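You operate a simulated robot arm through the tools that you are given. There is no shell and no other tool.

Carry out the task below with a simulated robot arm. There is one attempt and no reset: what you move stays moved.

JOB
Top up both crocks to their lines: salsa in green, cream in yellow.
Fine: salsa is in the yellow jug, cream in the white jug; nothing spilt; both jugs go back. Set down upright: yellow portion jug, white portion jug.
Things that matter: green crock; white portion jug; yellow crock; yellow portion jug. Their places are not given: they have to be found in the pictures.

The check looks at the end state, three seconds after you hand in, the way a careful person would. Anything else that was tipped, shoved, dropped, spilled or broken makes it a failure.

ROBOT AND FRAMES
A 7-joint arm with a fingered hand, fixed in place. Base frame: the origin is at the foot of the arm, x ahead of it, y to its left, z up. Lengths are in m, angles in rad, forces in N, time in s.
With the tool pointing down near the work surface it reaches from about 0.36 to 0.84 m from the base axis. Its first joint turns from -2.007 to 2.007 rad. Payload 5 kg.
The TCP is the grasp point between the finger pads, 0.032 m short of the fingertips. In the tool frame z runs along the fingers and y along their closing line. The gripper opens to 0.16 m. The gripper's body begins 0.089 m behind the TCP. The gripper is a hand of 4 fingers: y runs from the thumb to the fingers, the wrist lies at [0, 0, -0.267] in the tool frame.
Orientation is told as [roll, pitch, yaw] about the base's x, y, z axes, in that order, counted from this pose: with the fingers straight down and closing along the base's y, the tool's x points along the base's -x, its y along +y and its z along -z.

CONTROLS
- The arm moves only by the tool move_arm. Its argument "steps" is a list of rows, each a list of 2 entries, a list of its own where there are three numbers: the turn, a rotation vector about the tool's x, y, z in rad, then the shift along the tool's x, y, z in m. In form: [[[rx, ry, rz], [x, y, z]], ...]. A call has 1 to 20 rows; each row shifts and turns the commanded pose from where the row before left it, along the tool's axes as they then stand. A row lasts 0.2 s, in which the tool goes at most 0.05 m and 0.15 rad; a call with a longer step from one row to the next is refused whole. A pose out of reach is approached as far as the arm can. The call stops where the force on the tool passes 40 N (or 10 N more than at its start, if that is more) or the arm is blocked; 0.2 s more then pass. In this call time passes only in rows, and 0.2 s behind the last. It gives the time, the measured TCP pose, the force on the tool (base axes), the opening and the grip force at its end, in the units of the frame above (readings bear some noise), with the torque about the TCP (base axes, N m) and any sound that the robot's microphone picked up.
- Cameras (640 x 400 px; columns grow to the right, rows downward): "scene" is fixed at [0.4002, 0.6498, 1.6503]; the picture's right is [-0.98, 0.21, 0.00], its down [0.19, 0.89, -0.42] and it looks along [-0.09, -0.41, -0.91] (base axes); focal length 258 px, centre (320, 200). "wrist" rides on the gripper at [0.08, -0.004, -0.114] in the tool frame; the picture's right is [0.05, 1.00, 0.00], its down [-0.82, 0.04, -0.58] and it looks along [-0.58, 0.03, 0.82] (tool axes); focal length 265 px, centre (320, 200).
- camera(camera): a new picture of that camera. The clock stands still meanwhile.
- raise_lower(by): slides the trunk up (or, below 0, down) by that many m; the arm rides with it, the base frame stays. It gives what a move gives, with no picture.
- move_fingers(finger1, finger2, finger3, thumb_bend): sets how far each is bent, from 0 (flat) to 1 (curled in); at 0.3 the hand is open as for a grip, at 0.7 the pads meet at the TCP. One left out holds its place. A second passes; each finger stops where it meets its share of the squeeze, and holds until it gets a number again. It is the only way to open and close the hand. It gives what a move gives, with no picture; readings hold the bend of each and the force on the fingers (four entries, about 0 where the hand has none), thumb and palm.
- point_at(camera, pixels): for up to 12 pixels [column, row] of the newest picture of that camera ("zoom" is the newest enlarged one), the place [x, y, z] in the base frame of the surface seen there, good to about 0.002 m. The clock stands still meanwhile.
- zoom(camera, box): a new picture of the part [left, top, right, bottom] of that camera's present view, enlarged. The clock stands still meanwhile.
- sign_off(): hands the job in; it is judged then, once.

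Unless the task says otherwise, let go and move clear before handing in.

The tools are called after "Request:" by a JSON object that holds its "op" and its "data". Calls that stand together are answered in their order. move_arm: Moves the arm, as the interface text tells. Its arguments: {"type":"object","properties":{"steps":{"type":"array","items":{"type":"array"}}},"required":["steps"]} The other tools are called the same way: raise_lower (by) slides the trunk up or down; move_fingers (finger1, finger2, finger3, thumb_bend) moves the fingers one by one; camera (camera) takes a picture; point_at (camera, pixels) gives the place of the surface under pixels of a picture; zoom (camera, box) takes an enlarged picture of a part of a camera's view; sign_off () hands the job in.

At the start:

```text
t: 0.0
eef_pos: [0.4865, 0.3258, 1.3424]
tool_rot: [0.0, 0.001, -0.002]
wrist_force: [-0.2, 0.4, -0.6]
moment: [0.0, -0.01, -0.01]
width: 0.1595
grip_force: 0.1
shape: jaw
bend: [0.3, 0.3, 0.3, 0.3]
finger forces: [0.1, 0.1, 0.1, 0.0, 0.0, 0.0]
trunk travel left (down, up): [-0.925, 0.065]
```

scene: 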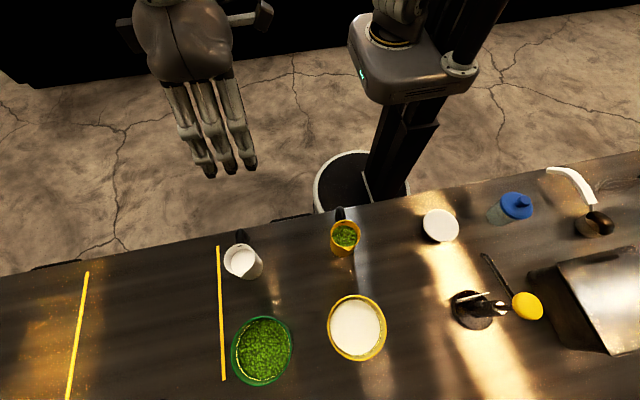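
wrist: 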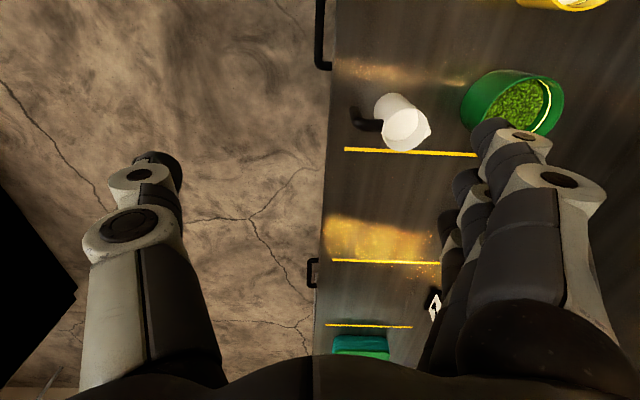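

The scene picture shows the white jug at about (243,262), the yellow jug at (345,238), the green crock at (262,350) and the yellow crock at (357,327). I'll zoom in on these and measure them.

Request:
{"op": "zoom", "data": {"camera": "scene", "box": [200, 190, 420, 400]}}

Request:
{"op": "point_at", "data": {"camera": "scene", "pixels": [[243, 262], [345, 238], [262, 350], [357, 327], [300, 280], [340, 212], [240, 236], [440, 225], [220, 310], [80, 320], [300, 225], [290, 300]]}}

```text
1.90 times, centred on (310, 295) of scene
```

zoom: 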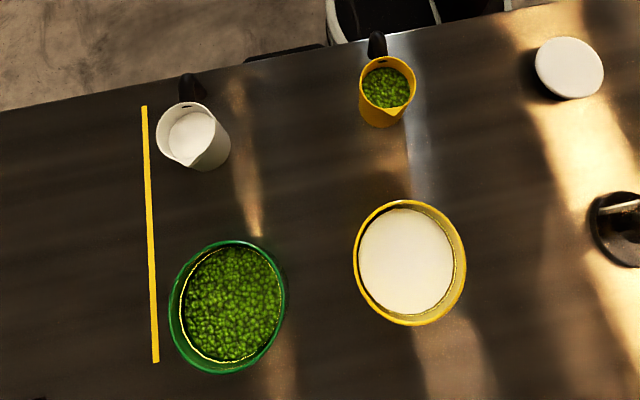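

```text
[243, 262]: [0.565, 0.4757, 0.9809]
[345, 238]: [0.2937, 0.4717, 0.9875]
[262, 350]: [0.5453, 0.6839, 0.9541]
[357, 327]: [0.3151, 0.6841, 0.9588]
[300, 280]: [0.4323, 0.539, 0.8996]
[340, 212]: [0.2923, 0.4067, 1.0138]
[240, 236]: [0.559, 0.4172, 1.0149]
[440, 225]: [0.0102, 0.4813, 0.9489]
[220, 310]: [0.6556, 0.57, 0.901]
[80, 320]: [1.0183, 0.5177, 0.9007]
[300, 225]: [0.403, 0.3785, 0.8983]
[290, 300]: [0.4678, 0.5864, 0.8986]
```

The table is at z≈0.90, the jug handles point toward -y and the spouts roughly toward +y. I'll zoom closer on each crock and jug to see the fill lines, spouts and handles.

Request:
{"op": "zoom", "data": {"camera": "scene", "box": [220, 305, 305, 395]}}

Request:
{"op": "zoom", "data": {"camera": "scene", "box": [315, 285, 400, 370]}}

Request:
{"op": "zoom", "data": {"camera": "scene", "box": [210, 220, 280, 290]}}

Request:
{"op": "zoom", "data": {"camera": "scene", "box": [310, 200, 380, 270]}}

Request:
{"op": "zoom", "data": {"camera": "scene", "box": [400, 150, 640, 370]}}

```text
4.44 times, centred on (262, 350) of scene
```

zoom: 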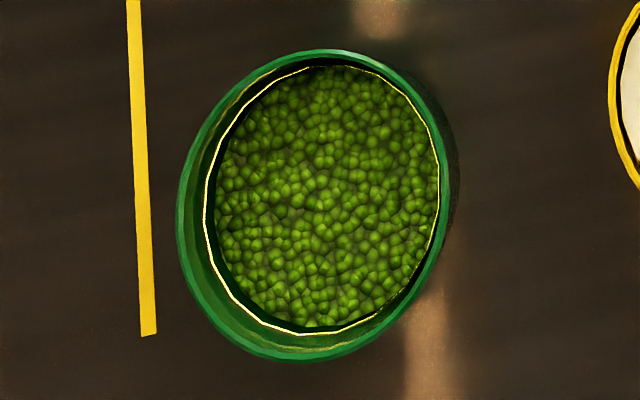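

```text
4.71 times, centred on (358, 328) of scene
```

zoom: 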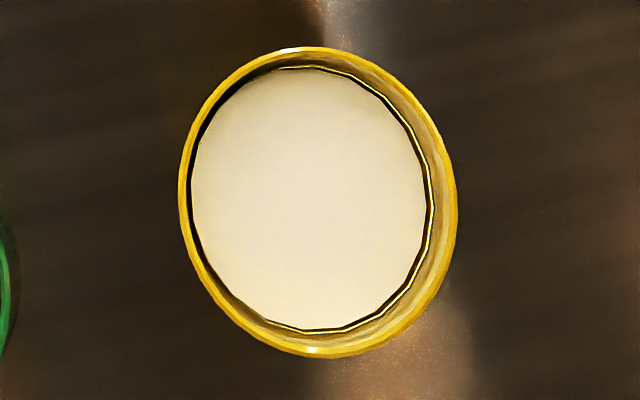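

```text
5.71 times, centred on (245, 255) of scene
```

zoom: 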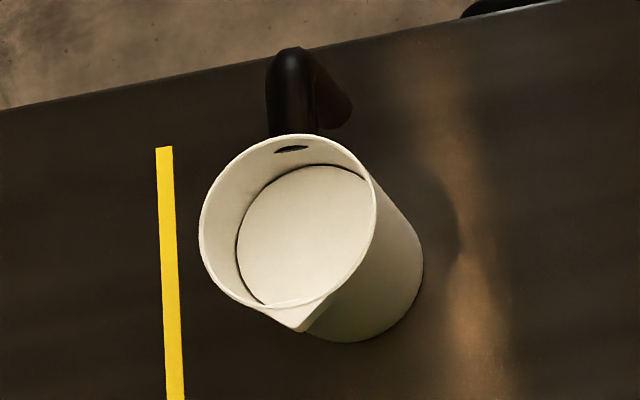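

```text
5.71 times, centred on (345, 235) of scene
```

zoom: 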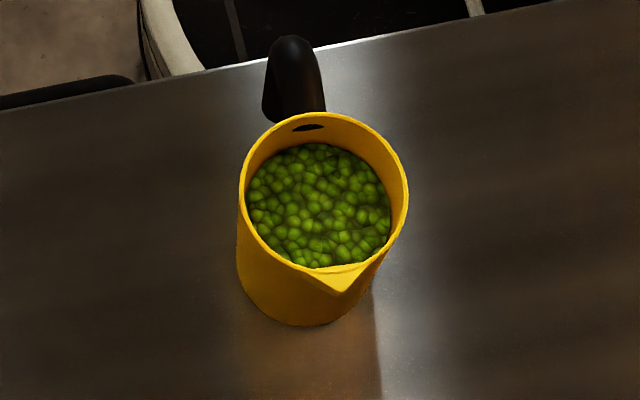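

```text
1.82 times, centred on (520, 260) of scene
```

zoom: 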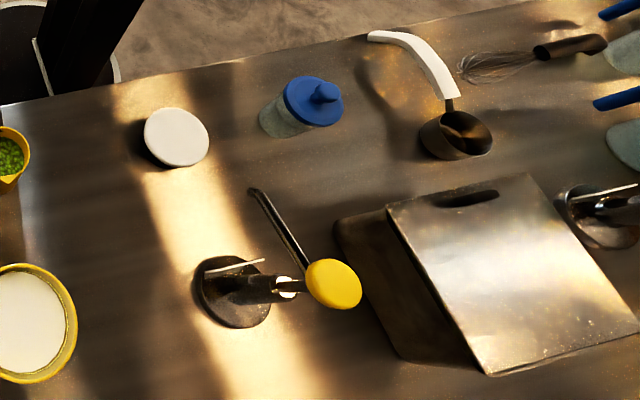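

I'll zoom on the white jug again and measure its rim, contents, handle and spout.

Request:
{"op": "zoom", "data": {"camera": "scene", "box": [210, 220, 280, 290]}}

```text
5.71 times, centred on (245, 255) of scene
```

zoom: 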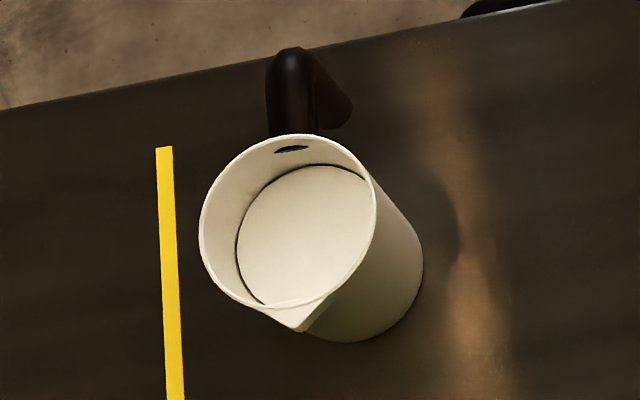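

Request:
{"op": "point_at", "data": {"camera": "zoom", "pixels": [[201, 225], [290, 136], [374, 200], [298, 328], [240, 300], [290, 52], [290, 125], [300, 235], [335, 105], [345, 336], [418, 280], [420, 160]]}}

```text
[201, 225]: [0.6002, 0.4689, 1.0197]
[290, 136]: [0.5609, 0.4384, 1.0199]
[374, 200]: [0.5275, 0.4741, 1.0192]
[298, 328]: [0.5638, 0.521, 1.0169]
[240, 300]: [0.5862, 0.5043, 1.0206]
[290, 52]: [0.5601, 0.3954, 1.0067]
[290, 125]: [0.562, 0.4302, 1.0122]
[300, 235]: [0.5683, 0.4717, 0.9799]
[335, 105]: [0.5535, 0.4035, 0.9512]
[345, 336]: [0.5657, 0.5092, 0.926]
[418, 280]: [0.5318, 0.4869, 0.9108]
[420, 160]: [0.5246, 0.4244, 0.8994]
```

The white jug has its rim at z≈1.02, is centred near (0.564, 0.475) and has a radius of about 0.036. Its handle reaches y≈0.395. Next I'll measure the yellow jug and the table edge.

Request:
{"op": "zoom", "data": {"camera": "scene", "box": [310, 200, 380, 270]}}

Request:
{"op": "point_at", "data": {"camera": "zoom", "pixels": [[240, 190], [325, 114], [407, 190], [333, 292], [290, 38], [290, 100], [320, 200], [268, 105], [310, 322], [238, 265], [360, 270], [500, 40]]}}

Request:
{"op": "point_at", "data": {"camera": "scene", "pixels": [[250, 231], [290, 222], [320, 214], [370, 205], [100, 256], [180, 243], [248, 235], [247, 238]]}}

```text
5.71 times, centred on (345, 235) of scene
```

zoom: 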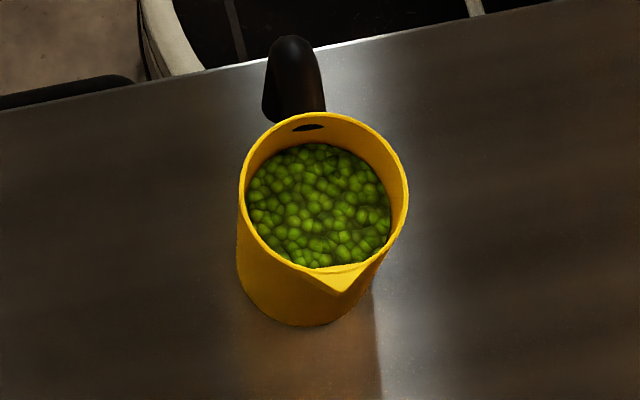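

```text
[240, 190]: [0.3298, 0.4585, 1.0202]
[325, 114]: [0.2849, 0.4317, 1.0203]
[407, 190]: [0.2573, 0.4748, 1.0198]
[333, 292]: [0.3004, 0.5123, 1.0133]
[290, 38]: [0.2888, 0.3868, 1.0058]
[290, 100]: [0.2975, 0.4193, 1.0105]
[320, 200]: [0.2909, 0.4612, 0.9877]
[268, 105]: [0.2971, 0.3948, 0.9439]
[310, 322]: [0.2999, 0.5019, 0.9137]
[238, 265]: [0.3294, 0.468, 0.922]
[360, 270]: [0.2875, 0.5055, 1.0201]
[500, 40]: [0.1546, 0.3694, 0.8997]
```

```text
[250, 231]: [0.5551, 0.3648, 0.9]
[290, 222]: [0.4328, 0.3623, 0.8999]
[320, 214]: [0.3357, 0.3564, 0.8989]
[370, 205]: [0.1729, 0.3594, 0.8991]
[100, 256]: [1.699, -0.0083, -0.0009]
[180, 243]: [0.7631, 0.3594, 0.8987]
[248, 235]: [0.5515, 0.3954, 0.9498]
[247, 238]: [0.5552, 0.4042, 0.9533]
```

The yellow jug is centred near (0.294, 0.468) and its spout is yawed a few degrees toward +x. The table edge is at y≈0.355. Now I'll measure the crocks.

Request:
{"op": "zoom", "data": {"camera": "scene", "box": [220, 305, 305, 395]}}

Request:
{"op": "point_at", "data": {"camera": "zoom", "pixels": [[178, 200], [455, 175], [320, 50], [297, 361], [206, 200], [439, 190], [298, 333], [320, 200], [240, 260], [400, 130], [225, 130], [225, 280]]}}

Request:
{"op": "zoom", "data": {"camera": "scene", "box": [315, 285, 400, 370]}}

Request:
{"op": "point_at", "data": {"camera": "zoom", "pixels": [[180, 190], [456, 200], [310, 48], [320, 356], [433, 200], [300, 330], [310, 200], [250, 150], [400, 180], [192, 180], [310, 340], [310, 67]]}}

```text
4.44 times, centred on (262, 350) of scene
```

zoom: 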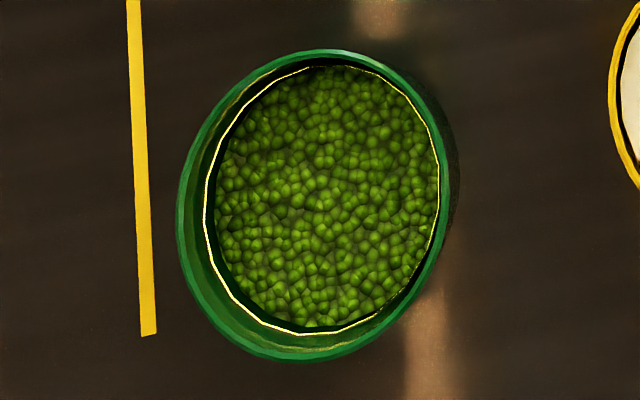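

```text
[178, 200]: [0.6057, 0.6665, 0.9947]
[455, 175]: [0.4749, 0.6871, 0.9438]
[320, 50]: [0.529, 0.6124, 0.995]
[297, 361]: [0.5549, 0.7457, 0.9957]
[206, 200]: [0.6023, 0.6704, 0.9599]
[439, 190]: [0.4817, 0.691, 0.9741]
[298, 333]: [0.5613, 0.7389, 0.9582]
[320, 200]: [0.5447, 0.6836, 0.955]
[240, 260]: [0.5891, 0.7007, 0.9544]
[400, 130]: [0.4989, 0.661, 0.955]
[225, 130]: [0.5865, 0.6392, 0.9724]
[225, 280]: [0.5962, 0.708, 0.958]
```

```text
4.71 times, centred on (358, 328) of scene
```

zoom: 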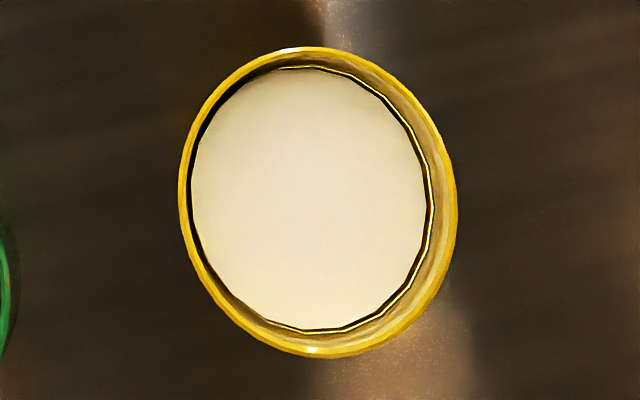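

```text
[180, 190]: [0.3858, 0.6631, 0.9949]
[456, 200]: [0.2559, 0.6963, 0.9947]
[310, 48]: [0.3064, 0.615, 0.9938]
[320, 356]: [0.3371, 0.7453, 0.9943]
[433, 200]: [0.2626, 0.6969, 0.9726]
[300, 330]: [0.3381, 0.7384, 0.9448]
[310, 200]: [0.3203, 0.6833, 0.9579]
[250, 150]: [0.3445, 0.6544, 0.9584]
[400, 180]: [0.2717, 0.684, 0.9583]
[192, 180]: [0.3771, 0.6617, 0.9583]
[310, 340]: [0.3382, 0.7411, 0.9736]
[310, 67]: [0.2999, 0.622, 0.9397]
```

The crock surfaces are at z≈0.955 (green) and z≈0.958 (yellow), with rims at z≈0.995. I'll zoom tightly on the fill lines to get their heights.

Request:
{"op": "zoom", "data": {"camera": "scene", "box": [365, 305, 385, 345]}}

Request:
{"op": "zoom", "data": {"camera": "scene", "box": [240, 360, 280, 390]}}

```text
10.00 times, centred on (375, 325) of scene
```

zoom: 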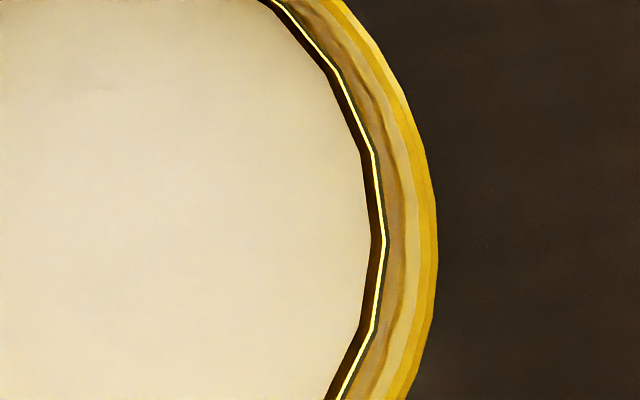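

```text
13.33 times, centred on (260, 375) of scene
```

zoom: 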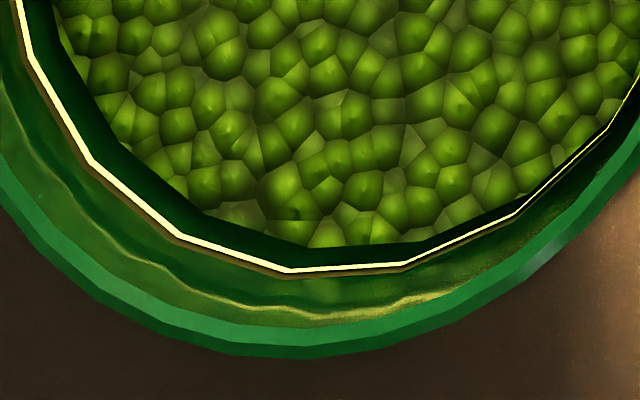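

Request:
{"op": "point_at", "data": {"camera": "zoom", "pixels": [[92, 163], [180, 237], [290, 270], [400, 265], [30, 50], [250, 255], [300, 235], [130, 165], [280, 300], [290, 330], [290, 350], [515, 213]]}}

Request:
{"op": "zoom", "data": {"camera": "scene", "box": [365, 305, 385, 345]}}

Request:
{"op": "point_at", "data": {"camera": "zoom", "pixels": [[340, 75], [376, 170], [383, 230], [385, 245], [380, 280], [372, 330], [340, 395], [372, 230], [360, 230], [395, 230], [410, 230], [430, 230]]}}

```text
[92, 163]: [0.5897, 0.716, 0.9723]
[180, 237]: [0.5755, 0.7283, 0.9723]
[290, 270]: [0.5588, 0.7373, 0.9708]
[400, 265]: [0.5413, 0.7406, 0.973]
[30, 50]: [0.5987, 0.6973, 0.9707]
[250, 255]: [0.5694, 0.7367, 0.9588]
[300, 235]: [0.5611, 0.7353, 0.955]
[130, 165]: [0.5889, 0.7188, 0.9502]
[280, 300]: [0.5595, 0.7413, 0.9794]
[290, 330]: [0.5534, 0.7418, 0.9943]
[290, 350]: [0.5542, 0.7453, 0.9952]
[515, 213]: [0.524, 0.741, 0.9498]
```

```text
10.00 times, centred on (375, 325) of scene
```

zoom: 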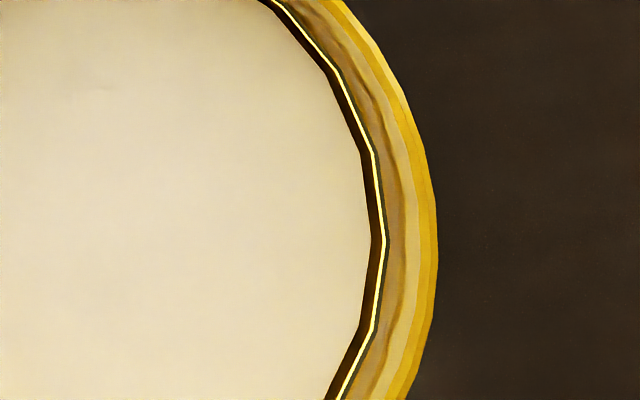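

```text
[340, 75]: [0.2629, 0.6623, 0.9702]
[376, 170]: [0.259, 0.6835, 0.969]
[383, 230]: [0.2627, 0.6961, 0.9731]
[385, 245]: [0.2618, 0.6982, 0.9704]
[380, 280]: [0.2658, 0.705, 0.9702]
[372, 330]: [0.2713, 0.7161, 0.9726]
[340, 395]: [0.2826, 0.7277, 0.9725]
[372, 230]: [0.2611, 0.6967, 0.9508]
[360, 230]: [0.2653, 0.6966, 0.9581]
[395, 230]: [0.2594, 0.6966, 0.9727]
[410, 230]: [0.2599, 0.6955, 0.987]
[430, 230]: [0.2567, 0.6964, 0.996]
```

Both lines are at z≈0.9715, so green needs about 16 mm (≈200 ml) and yellow about 13.5 mm (≈165 ml). I plan to grip each jug around its body from the handle side, with the hand horizontal and the handle in front of the palm. First I'll yaw the hand in the air.

Request:
{"op": "move_arm", "data": {"steps": [[[0, 0, 0.14], [0, 0, 0]], [[0, 0, 0.14], [0, 0, 0]], [[0, 0, 0.14], [0, 0, 0]], [[0, 0, 0.14], [0, 0, 0]], [[0, 0, 0.14], [0, 0, 0]], [[0, 0, 0.14], [0, 0, 0]], [[0, 0, 0.14], [0, 0, 0]], [[0, 0, 0.14], [0, 0, 0]], [[0, 0, 0.14], [0, 0, 0]], [[0, 0, 0.14], [0, 0, 0]], [[0, 0, 0.1708], [0, 0, 0]]]}}

```text
refused: row 11 steps farther than a row can; nothing moved
```

Request:
{"op": "move_arm", "data": {"steps": [[[0, 0, 0.1428], [0, 0, 0]], [[0, 0, 0.1428], [0, 0, 0]], [[0, 0, 0.1428], [0, 0, 0]], [[0, 0, 0.1428], [0, 0, 0]], [[0, 0, 0.1428], [0, 0, 0]], [[0, 0, 0.1428], [0, 0, 0]], [[0, 0, 0.1428], [0, 0, 0]], [[0, 0, 0.1428], [0, 0, 0]], [[0, 0, 0.1428], [0, 0, 0]], [[0, 0, 0.1428], [0, 0, 0]], [[0, 0, 0.1428], [0, 0, 0]]]}}

```text
t: 2.4
eef_pos: [0.487, 0.3258, 1.3429]
tool_rot: [0.0, 0.0, -1.575]
wrist_force: [-0.7, 0.3, 0.1]
moment: [0.0, 0.01, -0.01]
width: 0.1598
grip_force: 0.1
shape: jaw
bend: [0.3, 0.3, 0.3, 0.3]
finger forces: [0.0, 0.2, 0.0, 0.1, 0.0, 0.0]
trunk travel left (down, up): [-0.925, 0.065]
```

The yaw worked, reading -1.575. Now I'll tilt the hand up to horizontal, with tool z toward +y.

Request:
{"op": "move_arm", "data": {"steps": [[[0, 0.1428, 0], [0, 0, 0]], [[0, 0.1428, 0], [0, 0, 0]], [[0, 0.1428, 0], [0, 0, 0]], [[0, 0.1428, 0], [0, 0, 0]], [[0, 0.1428, 0], [0, 0, 0]], [[0, 0.1428, 0], [0, 0, 0]], [[0, 0.1428, 0], [0, 0, 0]], [[0, 0.1428, 0], [0, 0, 0]], [[0, 0.1428, 0], [0, 0, 0]], [[0, 0.1428, 0], [0, 0, 0]], [[0, 0.1428, 0], [0, 0, 0]]]}}

Request:
{"op": "camera", "data": {"camera": "scene"}}

Request:
{"op": "camera", "data": {"camera": "wrist"}}

```text
t: 4.8
eef_pos: [0.4875, 0.325, 1.3427]
tool_rot: [-3.015, 1.566, 1.693]
wrist_force: [0.8, 0.0, -0.3]
moment: [-0.01, -0.02, 0.0]
width: 0.1598
grip_force: 0.1
shape: jaw
bend: [0.3, 0.3, 0.3, 0.3]
finger forces: [0.0, 0.1, 0.0, 0.1, 0.0, 0.0]
trunk travel left (down, up): [-0.925, 0.065]
```

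```text
taken
```

scene: 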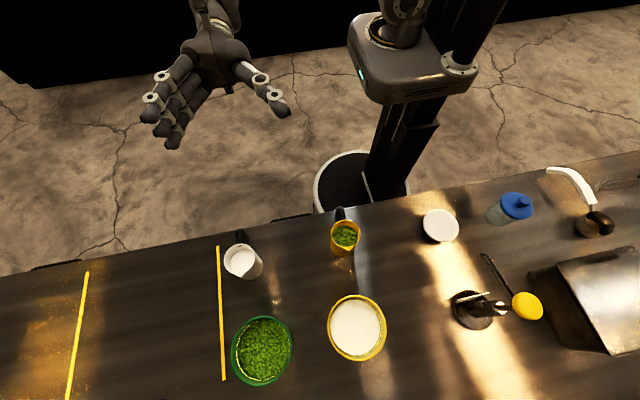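

```text
taken
```

wrist: 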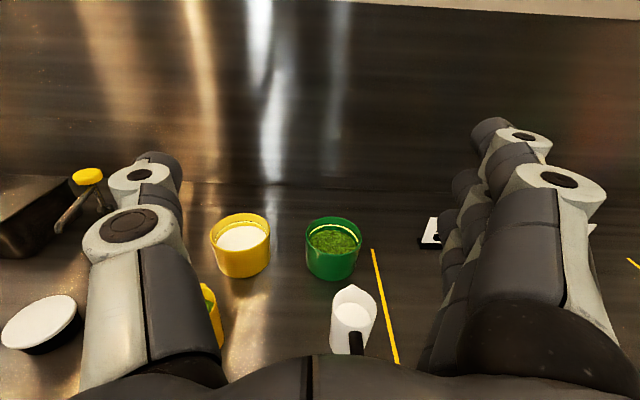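

The hand is horizontal with the camera above it, and the wrist view shows the white jug at (352,310). I'll check where the fingers sit around the TCP before going down.

Request:
{"op": "zoom", "data": {"camera": "scene", "box": [130, 0, 310, 170]}}

Request:
{"op": "point_at", "data": {"camera": "scene", "pixels": [[149, 112], [160, 128], [172, 142], [281, 107], [262, 80], [240, 65], [205, 70], [200, 45]]}}

```text
2.35 times, centred on (220, 85) of scene
```

zoom: 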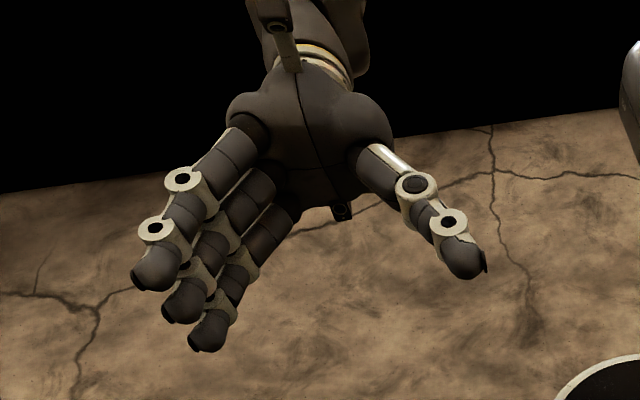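

```text
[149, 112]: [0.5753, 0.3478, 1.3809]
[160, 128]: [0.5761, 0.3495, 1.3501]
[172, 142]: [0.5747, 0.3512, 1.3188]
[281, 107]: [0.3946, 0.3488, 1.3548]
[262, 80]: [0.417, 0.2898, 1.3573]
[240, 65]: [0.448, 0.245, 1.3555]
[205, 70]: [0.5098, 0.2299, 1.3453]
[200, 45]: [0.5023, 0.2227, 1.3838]
```

The three fingers sit at about ±0.03 m and 0 along tool x, and the palm is about 0.09 behind the TCP, so the handle just fits. I'll check the dark bars at the table edge near (292,216), then move back and sideways in front of the white jug.

Request:
{"op": "point_at", "data": {"camera": "scene", "pixels": [[292, 216], [285, 218], [300, 215], [60, 265], [45, 266], [350, 203]]}}

Request:
{"op": "move_arm", "data": {"steps": [[[0, 0, 0], [0, 0.0255, -0.015]], [[0, 0, 0], [0, 0.0255, -0.015]], [[0, 0, 0], [0, 0.0255, -0.015]]]}}

```text
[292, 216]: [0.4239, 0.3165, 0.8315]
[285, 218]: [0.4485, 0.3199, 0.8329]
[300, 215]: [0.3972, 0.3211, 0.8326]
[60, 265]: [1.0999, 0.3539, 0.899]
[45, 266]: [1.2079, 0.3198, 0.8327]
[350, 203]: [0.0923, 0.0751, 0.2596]
```

```text
t: 5.6
eef_pos: [0.5654, 0.28, 1.3429]
tool_rot: [-2.196, 1.569, 2.515]
wrist_force: [0.6, -0.3, -0.2]
moment: [-0.01, 0.0, -0.01]
width: 0.16
grip_force: 0.0
shape: jaw
bend: [0.3, 0.3, 0.3, 0.3]
finger forces: [0.0, 0.0, 0.1, 0.1, 0.1, 0.0]
trunk travel left (down, up): [-0.925, 0.065]
```

The TCP is at (0.565, 0.280) and the drawer bars are low, at z≈0.83. I'll lower the trunk in two steps.

Request:
{"op": "raise_lower", "data": {"by": -0.2}}

Request:
{"op": "camera", "data": {"camera": "scene"}}

Request:
{"op": "camera", "data": {"camera": "wrist"}}

```text
t: 7.8
eef_pos: [0.5649, 0.281, 1.1441]
tool_rot: [2.942, 1.572, 1.369]
wrist_force: [-0.6, 0.2, -0.2]
moment: [0.01, 0.02, 0.01]
width: 0.16
grip_force: 0.0
shape: jaw
bend: [0.3, 0.3, 0.3, 0.3]
finger forces: [0.1, 0.1, 0.0, 0.0, 0.0, 0.0]
trunk travel left (down, up): [-0.725, 0.265]
```

```text
taken
```

scene: 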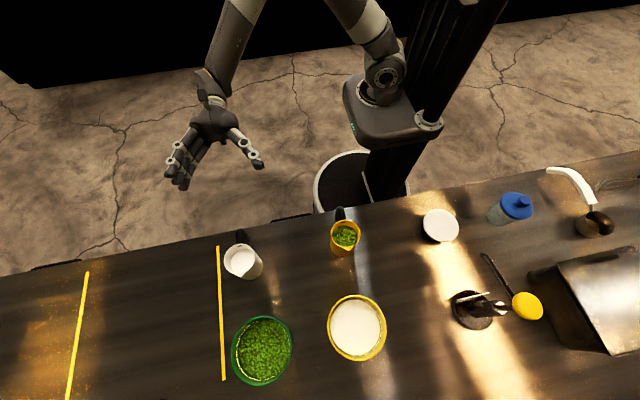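

```text
taken
```

wrist: 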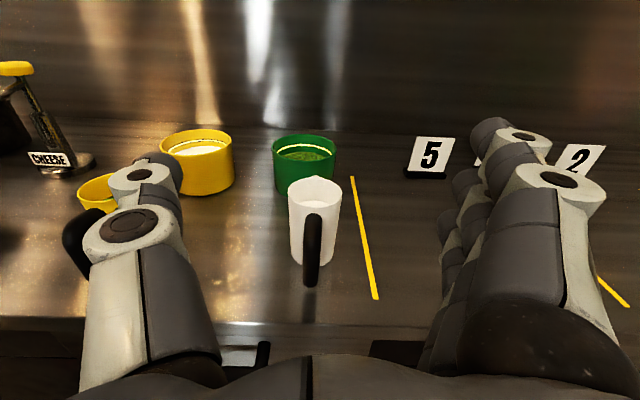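

The hand points cleanly at the white jug and its handle hangs at (312,250) in the wrist view. I'll measure the handle extents and the carriage position before lowering further.

Request:
{"op": "point_at", "data": {"camera": "wrist", "pixels": [[313, 218], [312, 240], [311, 265], [311, 282], [305, 250], [320, 250], [314, 180], [292, 230], [335, 230]]}}

Request:
{"op": "point_at", "data": {"camera": "scene", "pixels": [[365, 130], [350, 100], [360, 150], [430, 130], [385, 100]]}}

```text
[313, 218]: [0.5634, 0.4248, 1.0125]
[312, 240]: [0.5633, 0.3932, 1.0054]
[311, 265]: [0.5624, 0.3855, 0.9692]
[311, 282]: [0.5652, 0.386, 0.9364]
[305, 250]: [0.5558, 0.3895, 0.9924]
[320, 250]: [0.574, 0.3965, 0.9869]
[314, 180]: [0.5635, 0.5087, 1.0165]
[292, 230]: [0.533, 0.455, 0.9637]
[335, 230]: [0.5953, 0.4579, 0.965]
```

```text
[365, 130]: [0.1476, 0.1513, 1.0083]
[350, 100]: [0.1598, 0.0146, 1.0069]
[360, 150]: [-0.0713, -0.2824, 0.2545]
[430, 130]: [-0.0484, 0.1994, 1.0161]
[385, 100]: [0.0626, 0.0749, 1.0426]
```

The handle's outer face is at y≈0.386 and the carriage clears the table. I'll lower the trunk to bring the TCP to z≈0.96.

Request:
{"op": "raise_lower", "data": {"by": -0.184}}

Request:
{"op": "camera", "data": {"camera": "wrist"}}

Request:
{"op": "camera", "data": {"camera": "scene"}}

```text
t: 9.8
eef_pos: [0.5633, 0.2809, 0.9591]
tool_rot: [2.973, 1.569, 1.401]
wrist_force: [-0.1, -0.2, -0.7]
moment: [0.0, 0.04, 0.01]
width: 0.16
grip_force: 0.2
shape: jaw
bend: [0.3, 0.3, 0.3, 0.3]
finger forces: [0.0, 0.0, 0.0, 0.1, 0.0, 0.1]
trunk travel left (down, up): [-0.541, 0.449]
```

```text
taken
```

wrist: 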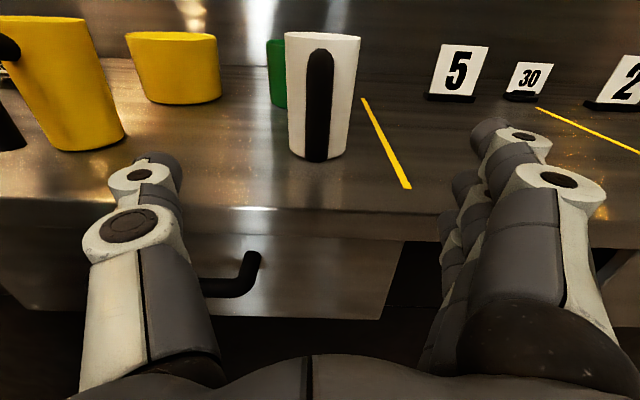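

```text
taken
```

scene: 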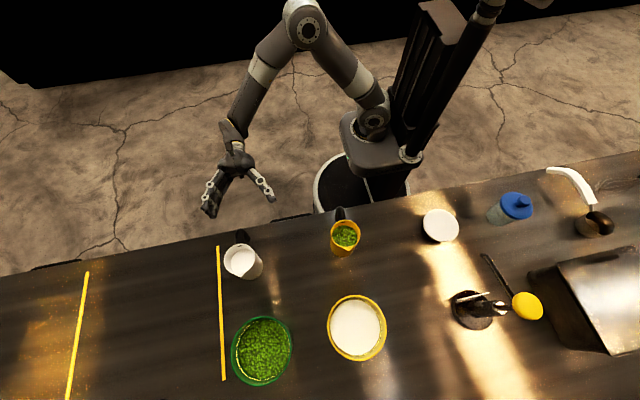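

Aligned: x=0.5633 and z=0.959, with the handle at (320,110) in the wrist view. I'll advance slowly toward the jug.

Request:
{"op": "move_arm", "data": {"steps": [[[0, 0, 0], [0, 0, 0.025]], [[0, 0, 0], [0, 0, 0.025]], [[0, 0, 0], [0, 0, 0.025]], [[0, 0, 0], [0, 0, 0.025]], [[0, 0, 0], [0, 0, 0.025]], [[0, 0, 0], [0, 0, 0.025]]]}}

Request:
{"op": "camera", "data": {"camera": "wrist"}}

Request:
{"op": "zoom", "data": {"camera": "scene", "box": [190, 180, 310, 290]}}

```text
t: 11.2
eef_pos: [0.5647, 0.4313, 0.9566]
tool_rot: [-1.55, 1.569, -3.123]
wrist_force: [-0.6, -0.3, 0.0]
moment: [0.02, 0.0, 0.0]
width: 0.1596
grip_force: 0.0
shape: jaw
bend: [0.3, 0.3, 0.3, 0.3]
finger forces: [0.0, 0.1, 0.1, 0.0, 0.0, 0.0]
trunk travel left (down, up): [-0.541, 0.449]
```

```text
taken
```

wrist: 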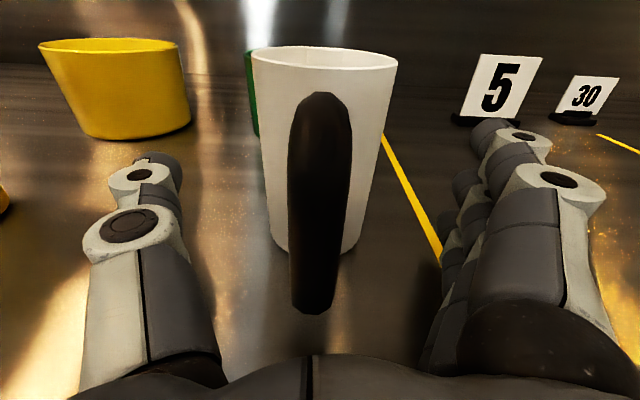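

```text
3.64 times, centred on (250, 235) of scene
```

zoom: 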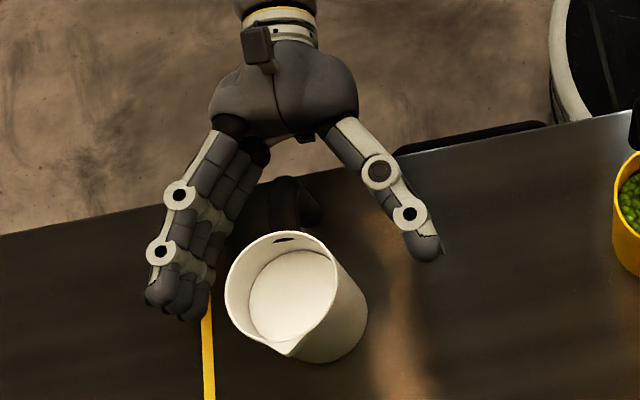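

The hand straddles the jug, with the thumb on the -x side and the fingers on the +x side. I'll advance the last 4 cm slowly.

Request:
{"op": "move_arm", "data": {"steps": [[[0, 0, 0], [0, 0, 0.01]], [[0, 0, 0], [0, 0, 0.01]], [[0, 0, 0], [0, 0, 0.01]], [[0, 0, 0], [0, 0, 0.01]]]}}

Request:
{"op": "camera", "data": {"camera": "wrist"}}

Request:
{"op": "zoom", "data": {"camera": "scene", "box": [190, 180, 310, 290]}}

```text
t: 12.2
eef_pos: [0.5637, 0.4708, 0.9603]
tool_rot: [-2.175, 1.573, 2.535]
wrist_force: [0.4, -0.3, 0.4]
moment: [-0.01, 0.03, -0.01]
width: 0.16
grip_force: 0.0
shape: jaw
bend: [0.3, 0.3, 0.3, 0.3]
finger forces: [0.0, 0.0, 0.0, 0.0, 0.0, 0.0]
trunk travel left (down, up): [-0.541, 0.449]
```

```text
taken
```

wrist: 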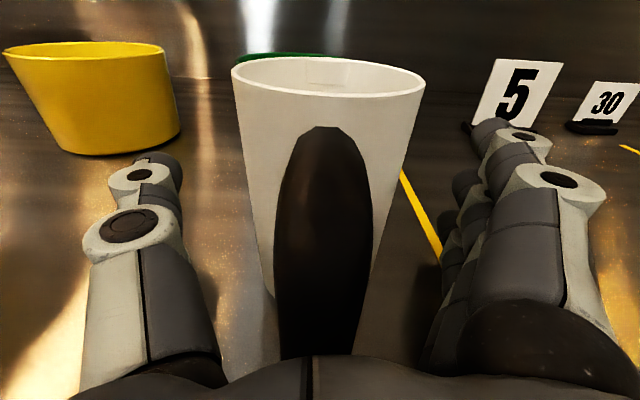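

```text
3.64 times, centred on (250, 235) of scene
```

zoom: 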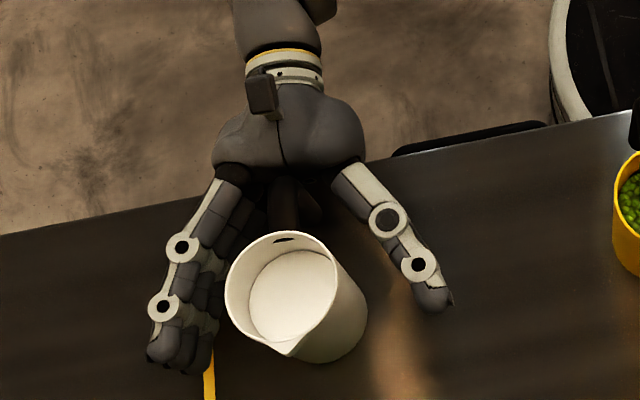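

Centred at (0.5637, 0.4708) with no contact. I'll half-close first to check that the fingers stay symmetric.

Request:
{"op": "move_fingers", "data": {"finger1": 0.48, "finger2": 0.48, "finger3": 0.48, "thumb_bend": 0.48}}

Request:
{"op": "zoom", "data": {"camera": "scene", "box": [190, 180, 310, 290]}}

Request:
{"op": "camera", "data": {"camera": "wrist"}}

```text
t: 13.2
eef_pos: [0.5642, 0.4708, 0.9603]
tool_rot: [-3.002, 1.571, 1.713]
wrist_force: [0.3, -0.3, -0.1]
moment: [0.01, 0.02, 0.02]
width: 0.1003
grip_force: 0.1
shape: fingers
bend: [0.48, 0.48, 0.48, 0.48]
finger forces: [0.0, 0.0, 0.0, 0.0, 0.0, 0.1]
trunk travel left (down, up): [-0.541, 0.449]
```

```text
3.64 times, centred on (250, 235) of scene
```

zoom: 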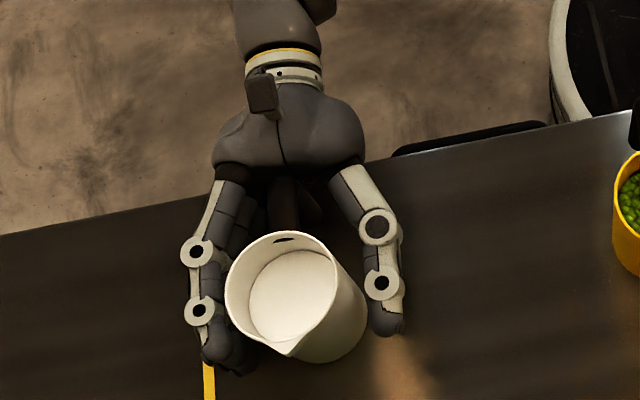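

```text
taken
```

wrist: 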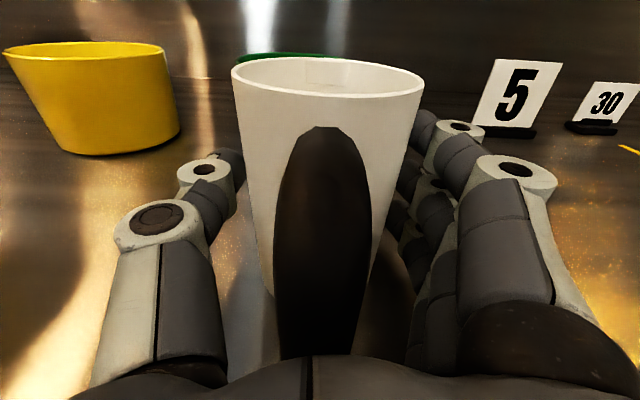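

Symmetric, with a width of 0.100. I'll keep closing until the fingers meet the jug.

Request:
{"op": "move_fingers", "data": {"finger1": 0.55, "finger2": 0.55, "finger3": 0.55, "thumb_bend": 0.55}}

Request:
{"op": "zoom", "data": {"camera": "scene", "box": [190, 180, 310, 290]}}

```text
t: 14.2
eef_pos: [0.5637, 0.472, 0.9602]
tool_rot: [-2.841, 1.569, 1.873]
wrist_force: [-0.1, 0.1, -0.4]
moment: [-0.02, 0.03, 0.03]
width: 0.0756
grip_force: 2.7
shape: fingers
bend: [0.54, 0.54, 0.55, 0.54]
finger forces: [1.2, 0.7, 0.2, 0.0, 2.3, 0.1]
trunk travel left (down, up): [-0.541, 0.449]
```

```text
3.64 times, centred on (250, 235) of scene
```

zoom: 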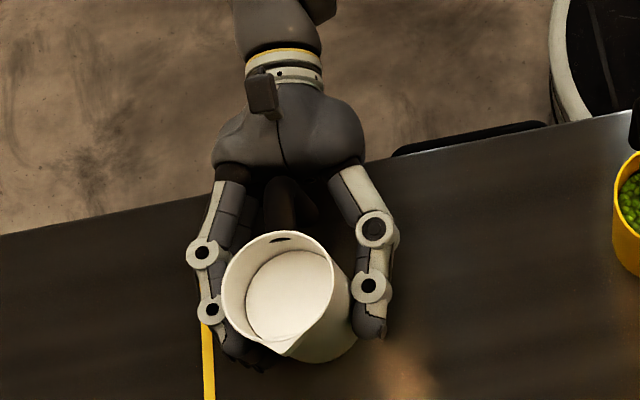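

Contact at width 0.0756 and grip 2.7 N. I'll squeeze a bit more for a firm hold.

Request:
{"op": "move_fingers", "data": {"finger1": 0.62, "finger2": 0.62, "finger3": 0.62, "thumb_bend": 0.62}}

Request:
{"op": "zoom", "data": {"camera": "scene", "box": [190, 180, 310, 290]}}

Request:
{"op": "camera", "data": {"camera": "wrist"}}

```text
t: 15.2
eef_pos: [0.5638, 0.4712, 0.9609]
tool_rot: [-2.733, 1.571, 1.98]
wrist_force: [0.6, 2.1, 0.7]
moment: [0.01, 0.01, -0.04]
width: 0.0713
grip_force: 19.8
shape: fingers
bend: [0.58, 0.58, 0.58, 0.58]
finger forces: [7.5, 6.9, 6.1, 0.1, 19.6, 0.1]
trunk travel left (down, up): [-0.541, 0.449]
```

```text
3.64 times, centred on (250, 235) of scene
```

zoom: 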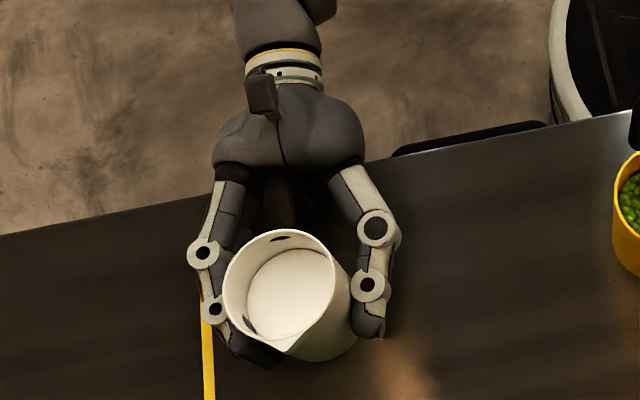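

```text
taken
```

wrist: 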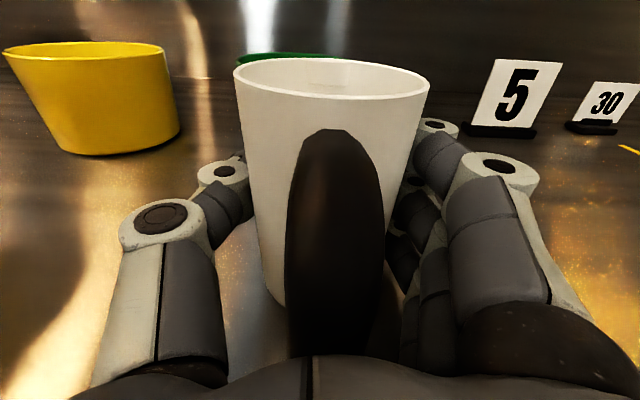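

Firm grip: about 20 N at width 0.071, with the jug still upright. I'll lift slowly along tool x and check the weight.

Request:
{"op": "move_arm", "data": {"steps": [[[0, 0, 0], [0.005, 0, 0]], [[0, 0, 0], [0.01, 0, 0]], [[0, 0, 0], [0.01, 0, 0]], [[0, 0, 0], [0.005, 0, 0]], [[0, 0, 0], [0, 0, 0]]]}}

Request:
{"op": "camera", "data": {"camera": "wrist"}}

Request:
{"op": "zoom", "data": {"camera": "scene", "box": [190, 180, 310, 290]}}

```text
t: 16.4
eef_pos: [0.564, 0.4705, 0.9881]
tool_rot: [0.054, 1.571, -1.518]
wrist_force: [0.7, -1.1, -4.6]
moment: [0.05, -0.01, 0.03]
width: 0.0712
grip_force: 20.1
shape: fingers
bend: [0.58, 0.58, 0.58, 0.58]
finger forces: [7.4, 6.7, 6.0, 0.1, 19.9, 0.0]
trunk travel left (down, up): [-0.541, 0.449]
```

```text
taken
```

wrist: 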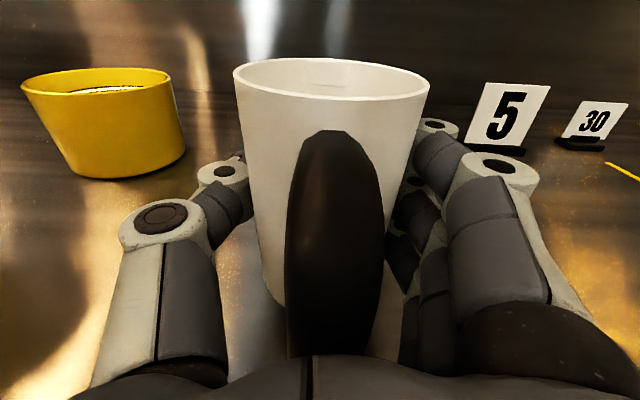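

```text
3.64 times, centred on (250, 235) of scene
```

zoom: 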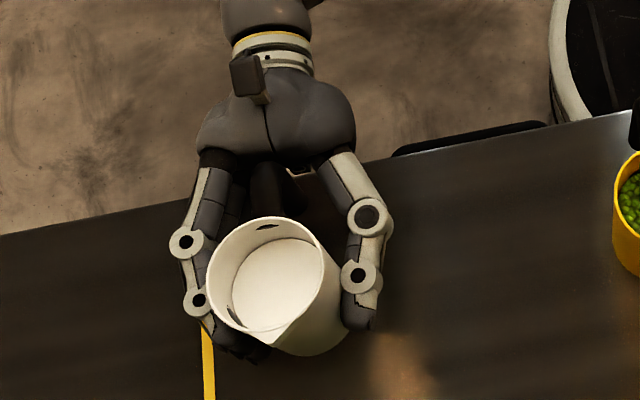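

The jug is lifted with no slip and weighs about 4.5 N. I'll raise it to z≈1.12 to clear the other vessels.

Request:
{"op": "move_arm", "data": {"steps": [[[0, 0, 0], [0.01, 0, 0]], [[0, 0, 0], [0.02, 0, 0]], [[0, 0, 0], [0.02, 0, 0]], [[0, 0, 0], [0.02, 0, 0]], [[0, 0, 0], [0.02, 0, 0]], [[0, 0, 0], [0.02, 0, 0]], [[0, 0, 0], [0.015, 0, 0]], [[0, 0, 0], [0.007, 0, 0]]]}}

Request:
{"op": "camera", "data": {"camera": "scene"}}

```text
t: 18.2
eef_pos: [0.565, 0.4713, 1.1205]
tool_rot: [-1.54, 1.57, -3.112]
wrist_force: [-0.3, -0.6, -4.4]
moment: [0.06, 0.03, 0.0]
width: 0.0712
grip_force: 19.5
shape: fingers
bend: [0.58, 0.58, 0.58, 0.58]
finger forces: [7.3, 6.8, 6.2, 0.0, 19.7, 0.0]
trunk travel left (down, up): [-0.541, 0.449]
```

```text
taken
```

scene: 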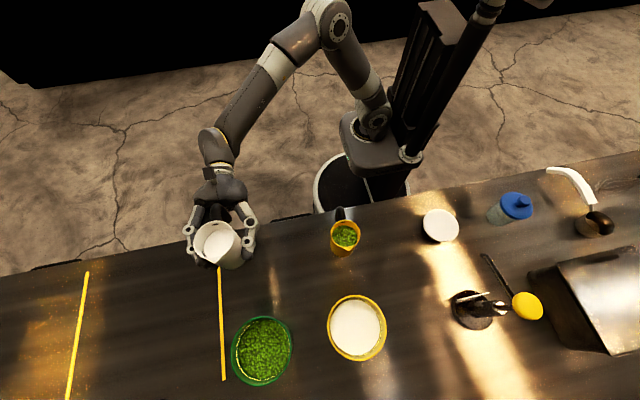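

At z≈1.12, with nothing disturbed. I'll carry the jug level to just in front of the yellow crock.

Request:
{"op": "move_arm", "data": {"steps": [[[0, 0, 0], [0, -0.008, 0.005]], [[0, 0, 0], [0, -0.016, 0.01]], [[0, 0, 0], [0, -0.02, 0.01]], [[0, 0, 0], [0, -0.02, 0.01]], [[0, 0, 0], [0, -0.02, 0.01]], [[0, 0, 0], [0, -0.02, 0.01]], [[0, 0, 0], [0, -0.02, 0.01]], [[0, 0, 0], [0, -0.02, 0.01]], [[0, 0, 0], [0, -0.02, 0.01]], [[0, 0, 0], [0, -0.02, 0.01]], [[0, 0, 0], [0, -0.02, 0.01]], [[0, 0, 0], [0, -0.02, 0.008]], [[0, 0, 0], [0, -0.013, 0.004]], [[0, 0, 0], [0, -0.006, 0.002]]]}}

Request:
{"op": "camera", "data": {"camera": "scene"}}

Request:
{"op": "camera", "data": {"camera": "wrist"}}

```text
t: 21.2
eef_pos: [0.3223, 0.5925, 1.1208]
tool_rot: [-0.582, 1.571, -2.155]
wrist_force: [-0.9, 0.1, -4.1]
moment: [0.0, 0.02, -0.01]
width: 0.0712
grip_force: 20.2
shape: fingers
bend: [0.58, 0.58, 0.58, 0.58]
finger forces: [7.4, 6.6, 6.0, 0.0, 19.8, 0.0]
trunk travel left (down, up): [-0.541, 0.449]
```

```text
taken
```

scene: 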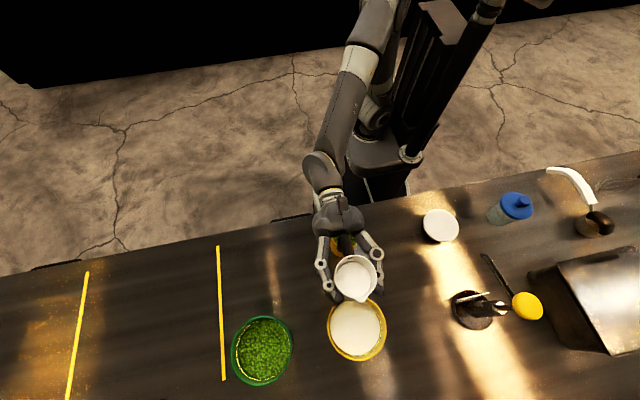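

```text
taken
```

wrist: 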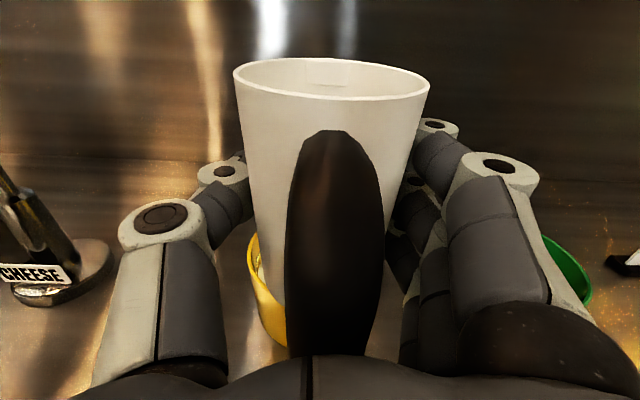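

The jug is now in front of the yellow crock. I'll zoom in to locate its spout and rim.

Request:
{"op": "zoom", "data": {"camera": "scene", "box": [305, 230, 405, 370]}}

```text
2.86 times, centred on (355, 300) of scene
```

zoom: 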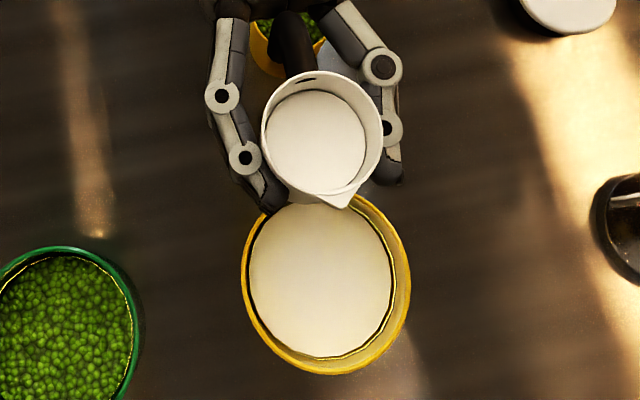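

Request:
{"op": "point_at", "data": {"camera": "zoom", "pixels": [[340, 205], [264, 140], [381, 140], [305, 75], [320, 140], [300, 300], [340, 300], [300, 330], [320, 260]]}}

```text
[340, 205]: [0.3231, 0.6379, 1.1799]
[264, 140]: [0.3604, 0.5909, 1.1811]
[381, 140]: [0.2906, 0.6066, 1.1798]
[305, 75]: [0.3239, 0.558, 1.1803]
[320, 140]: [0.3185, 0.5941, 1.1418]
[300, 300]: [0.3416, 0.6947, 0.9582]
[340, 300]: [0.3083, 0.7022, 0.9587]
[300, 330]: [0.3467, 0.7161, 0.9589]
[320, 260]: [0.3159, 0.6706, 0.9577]
```

The spout is at about (0.322, 0.639), in line with the crock centre at x≈0.321. I'll tilt to 25°, which is before any flow, then lower about 5 cm toward the crock.

Request:
{"op": "move_arm", "data": {"steps": [[[0, -0.0873, 0], [0, 0, 0]], [[0, -0.0873, 0], [0, 0, 0]], [[0, -0.0873, 0], [0, 0, 0]], [[0, -0.0873, 0], [0, 0, 0]], [[0, -0.0873, 0], [0, 0, 0]], [[0, 0, 0], [-0.0166, 0, 0.0077]], [[0, 0, 0], [-0.0166, 0, 0.0077]], [[0, 0, 0], [-0.0166, 0, 0.0077]]]}}

Request:
{"op": "zoom", "data": {"camera": "scene", "box": [305, 230, 405, 370]}}

Request:
{"op": "camera", "data": {"camera": "wrist"}}

```text
t: 23.0
eef_pos: [0.3218, 0.5916, 1.0664]
tool_rot: [0.003, 1.135, -1.57]
wrist_force: [0.5, 0.2, -4.0]
moment: [0.04, 0.0, 0.02]
width: 0.0712
grip_force: 19.6
shape: fingers
bend: [0.58, 0.58, 0.58, 0.58]
finger forces: [7.2, 6.6, 6.1, 0.0, 19.4, 0.0]
trunk travel left (down, up): [-0.541, 0.449]
```

```text
2.86 times, centred on (355, 300) of scene
```

zoom: 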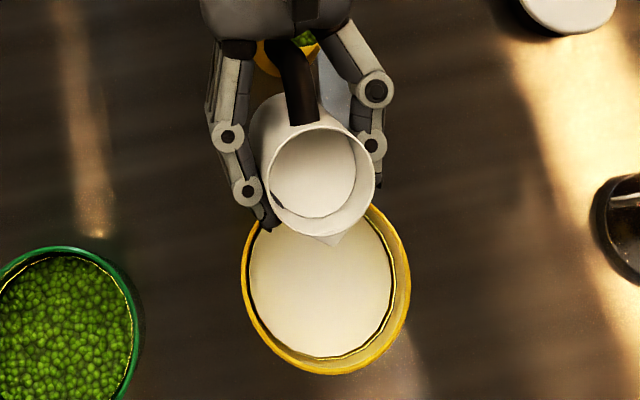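

```text
taken
```

wrist: 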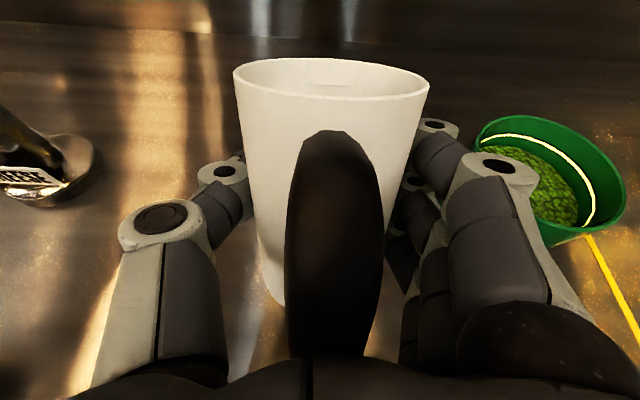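

Tilt is 25° and the spout hangs over the crock at zoom pixel (325,243). I'll tilt slowly to 34° and look.

Request:
{"op": "move_arm", "data": {"steps": [[[0, -0.0524, 0], [0, 0, 0]], [[0, -0.0524, 0], [0, 0, 0]], [[0, -0.0524, 0], [0, 0, 0]], [[0, 0, 0], [0, 0, 0]], [[0, 0, 0], [0, 0, 0]]]}}

Request:
{"op": "zoom", "data": {"camera": "scene", "box": [305, 230, 405, 370]}}

Request:
{"op": "point_at", "data": {"camera": "zoom", "pixels": [[300, 310], [340, 310], [310, 290], [330, 330], [300, 330], [350, 290], [322, 250], [315, 175], [320, 200], [320, 220]]}}

```text
t: 24.2
eef_pos: [0.3228, 0.5906, 1.0655]
tool_rot: [0.001, 0.977, -1.572]
wrist_force: [-0.7, -0.2, -4.2]
moment: [0.02, 0.01, -0.01]
width: 0.071
grip_force: 19.8
shape: fingers
bend: [0.58, 0.58, 0.58, 0.58]
finger forces: [7.0, 6.5, 6.1, 0.1, 19.2, 0.1]
trunk travel left (down, up): [-0.541, 0.449]
```

```text
2.86 times, centred on (355, 300) of scene
```

zoom: 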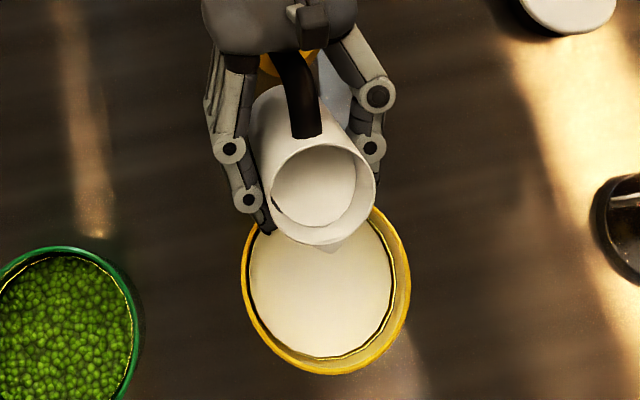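

```text
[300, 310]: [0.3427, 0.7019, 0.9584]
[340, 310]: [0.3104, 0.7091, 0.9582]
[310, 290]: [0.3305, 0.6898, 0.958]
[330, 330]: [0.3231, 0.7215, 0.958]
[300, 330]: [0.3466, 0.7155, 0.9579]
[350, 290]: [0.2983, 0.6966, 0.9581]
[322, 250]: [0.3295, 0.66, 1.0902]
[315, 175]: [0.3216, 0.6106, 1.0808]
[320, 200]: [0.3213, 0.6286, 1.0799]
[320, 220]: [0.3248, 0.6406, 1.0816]
```

The crock is still at 0.9581, and the jug's surface at 1.0805 is just below the lip at about 1.085. I'll tilt another 4° in small steps and check.

Request:
{"op": "move_arm", "data": {"steps": [[[0, -0.0349, 0], [0, 0, 0]], [[0, -0.0349, 0], [0, 0, 0]], [[0, 0, 0], [0, 0, 0]], [[0, 0, 0], [0, 0, 0]]]}}

Request:
{"op": "zoom", "data": {"camera": "scene", "box": [305, 230, 405, 370]}}

Request:
{"op": "point_at", "data": {"camera": "zoom", "pixels": [[300, 310], [340, 310], [310, 290], [330, 330], [300, 330], [350, 290], [330, 252], [315, 175], [320, 200], [320, 220]]}}

```text
t: 25.2
eef_pos: [0.3218, 0.5906, 1.0654]
tool_rot: [0.001, 0.908, -1.573]
wrist_force: [0.0, 0.2, -4.1]
moment: [0.02, 0.03, 0.0]
width: 0.0713
grip_force: 19.3
shape: fingers
bend: [0.58, 0.58, 0.58, 0.58]
finger forces: [6.9, 6.5, 6.1, 0.1, 19.2, 0.0]
trunk travel left (down, up): [-0.541, 0.449]
```

```text
2.86 times, centred on (355, 300) of scene
```

zoom: 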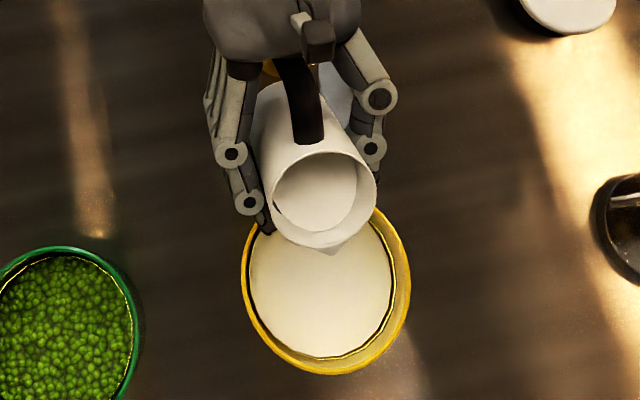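

```text
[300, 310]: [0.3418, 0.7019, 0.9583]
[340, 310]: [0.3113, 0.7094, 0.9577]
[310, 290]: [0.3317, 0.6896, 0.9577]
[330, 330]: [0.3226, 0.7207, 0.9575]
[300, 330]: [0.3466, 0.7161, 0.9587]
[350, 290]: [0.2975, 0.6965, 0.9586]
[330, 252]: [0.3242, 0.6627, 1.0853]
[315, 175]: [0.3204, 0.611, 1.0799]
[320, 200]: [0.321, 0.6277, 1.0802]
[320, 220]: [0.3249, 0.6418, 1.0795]
```

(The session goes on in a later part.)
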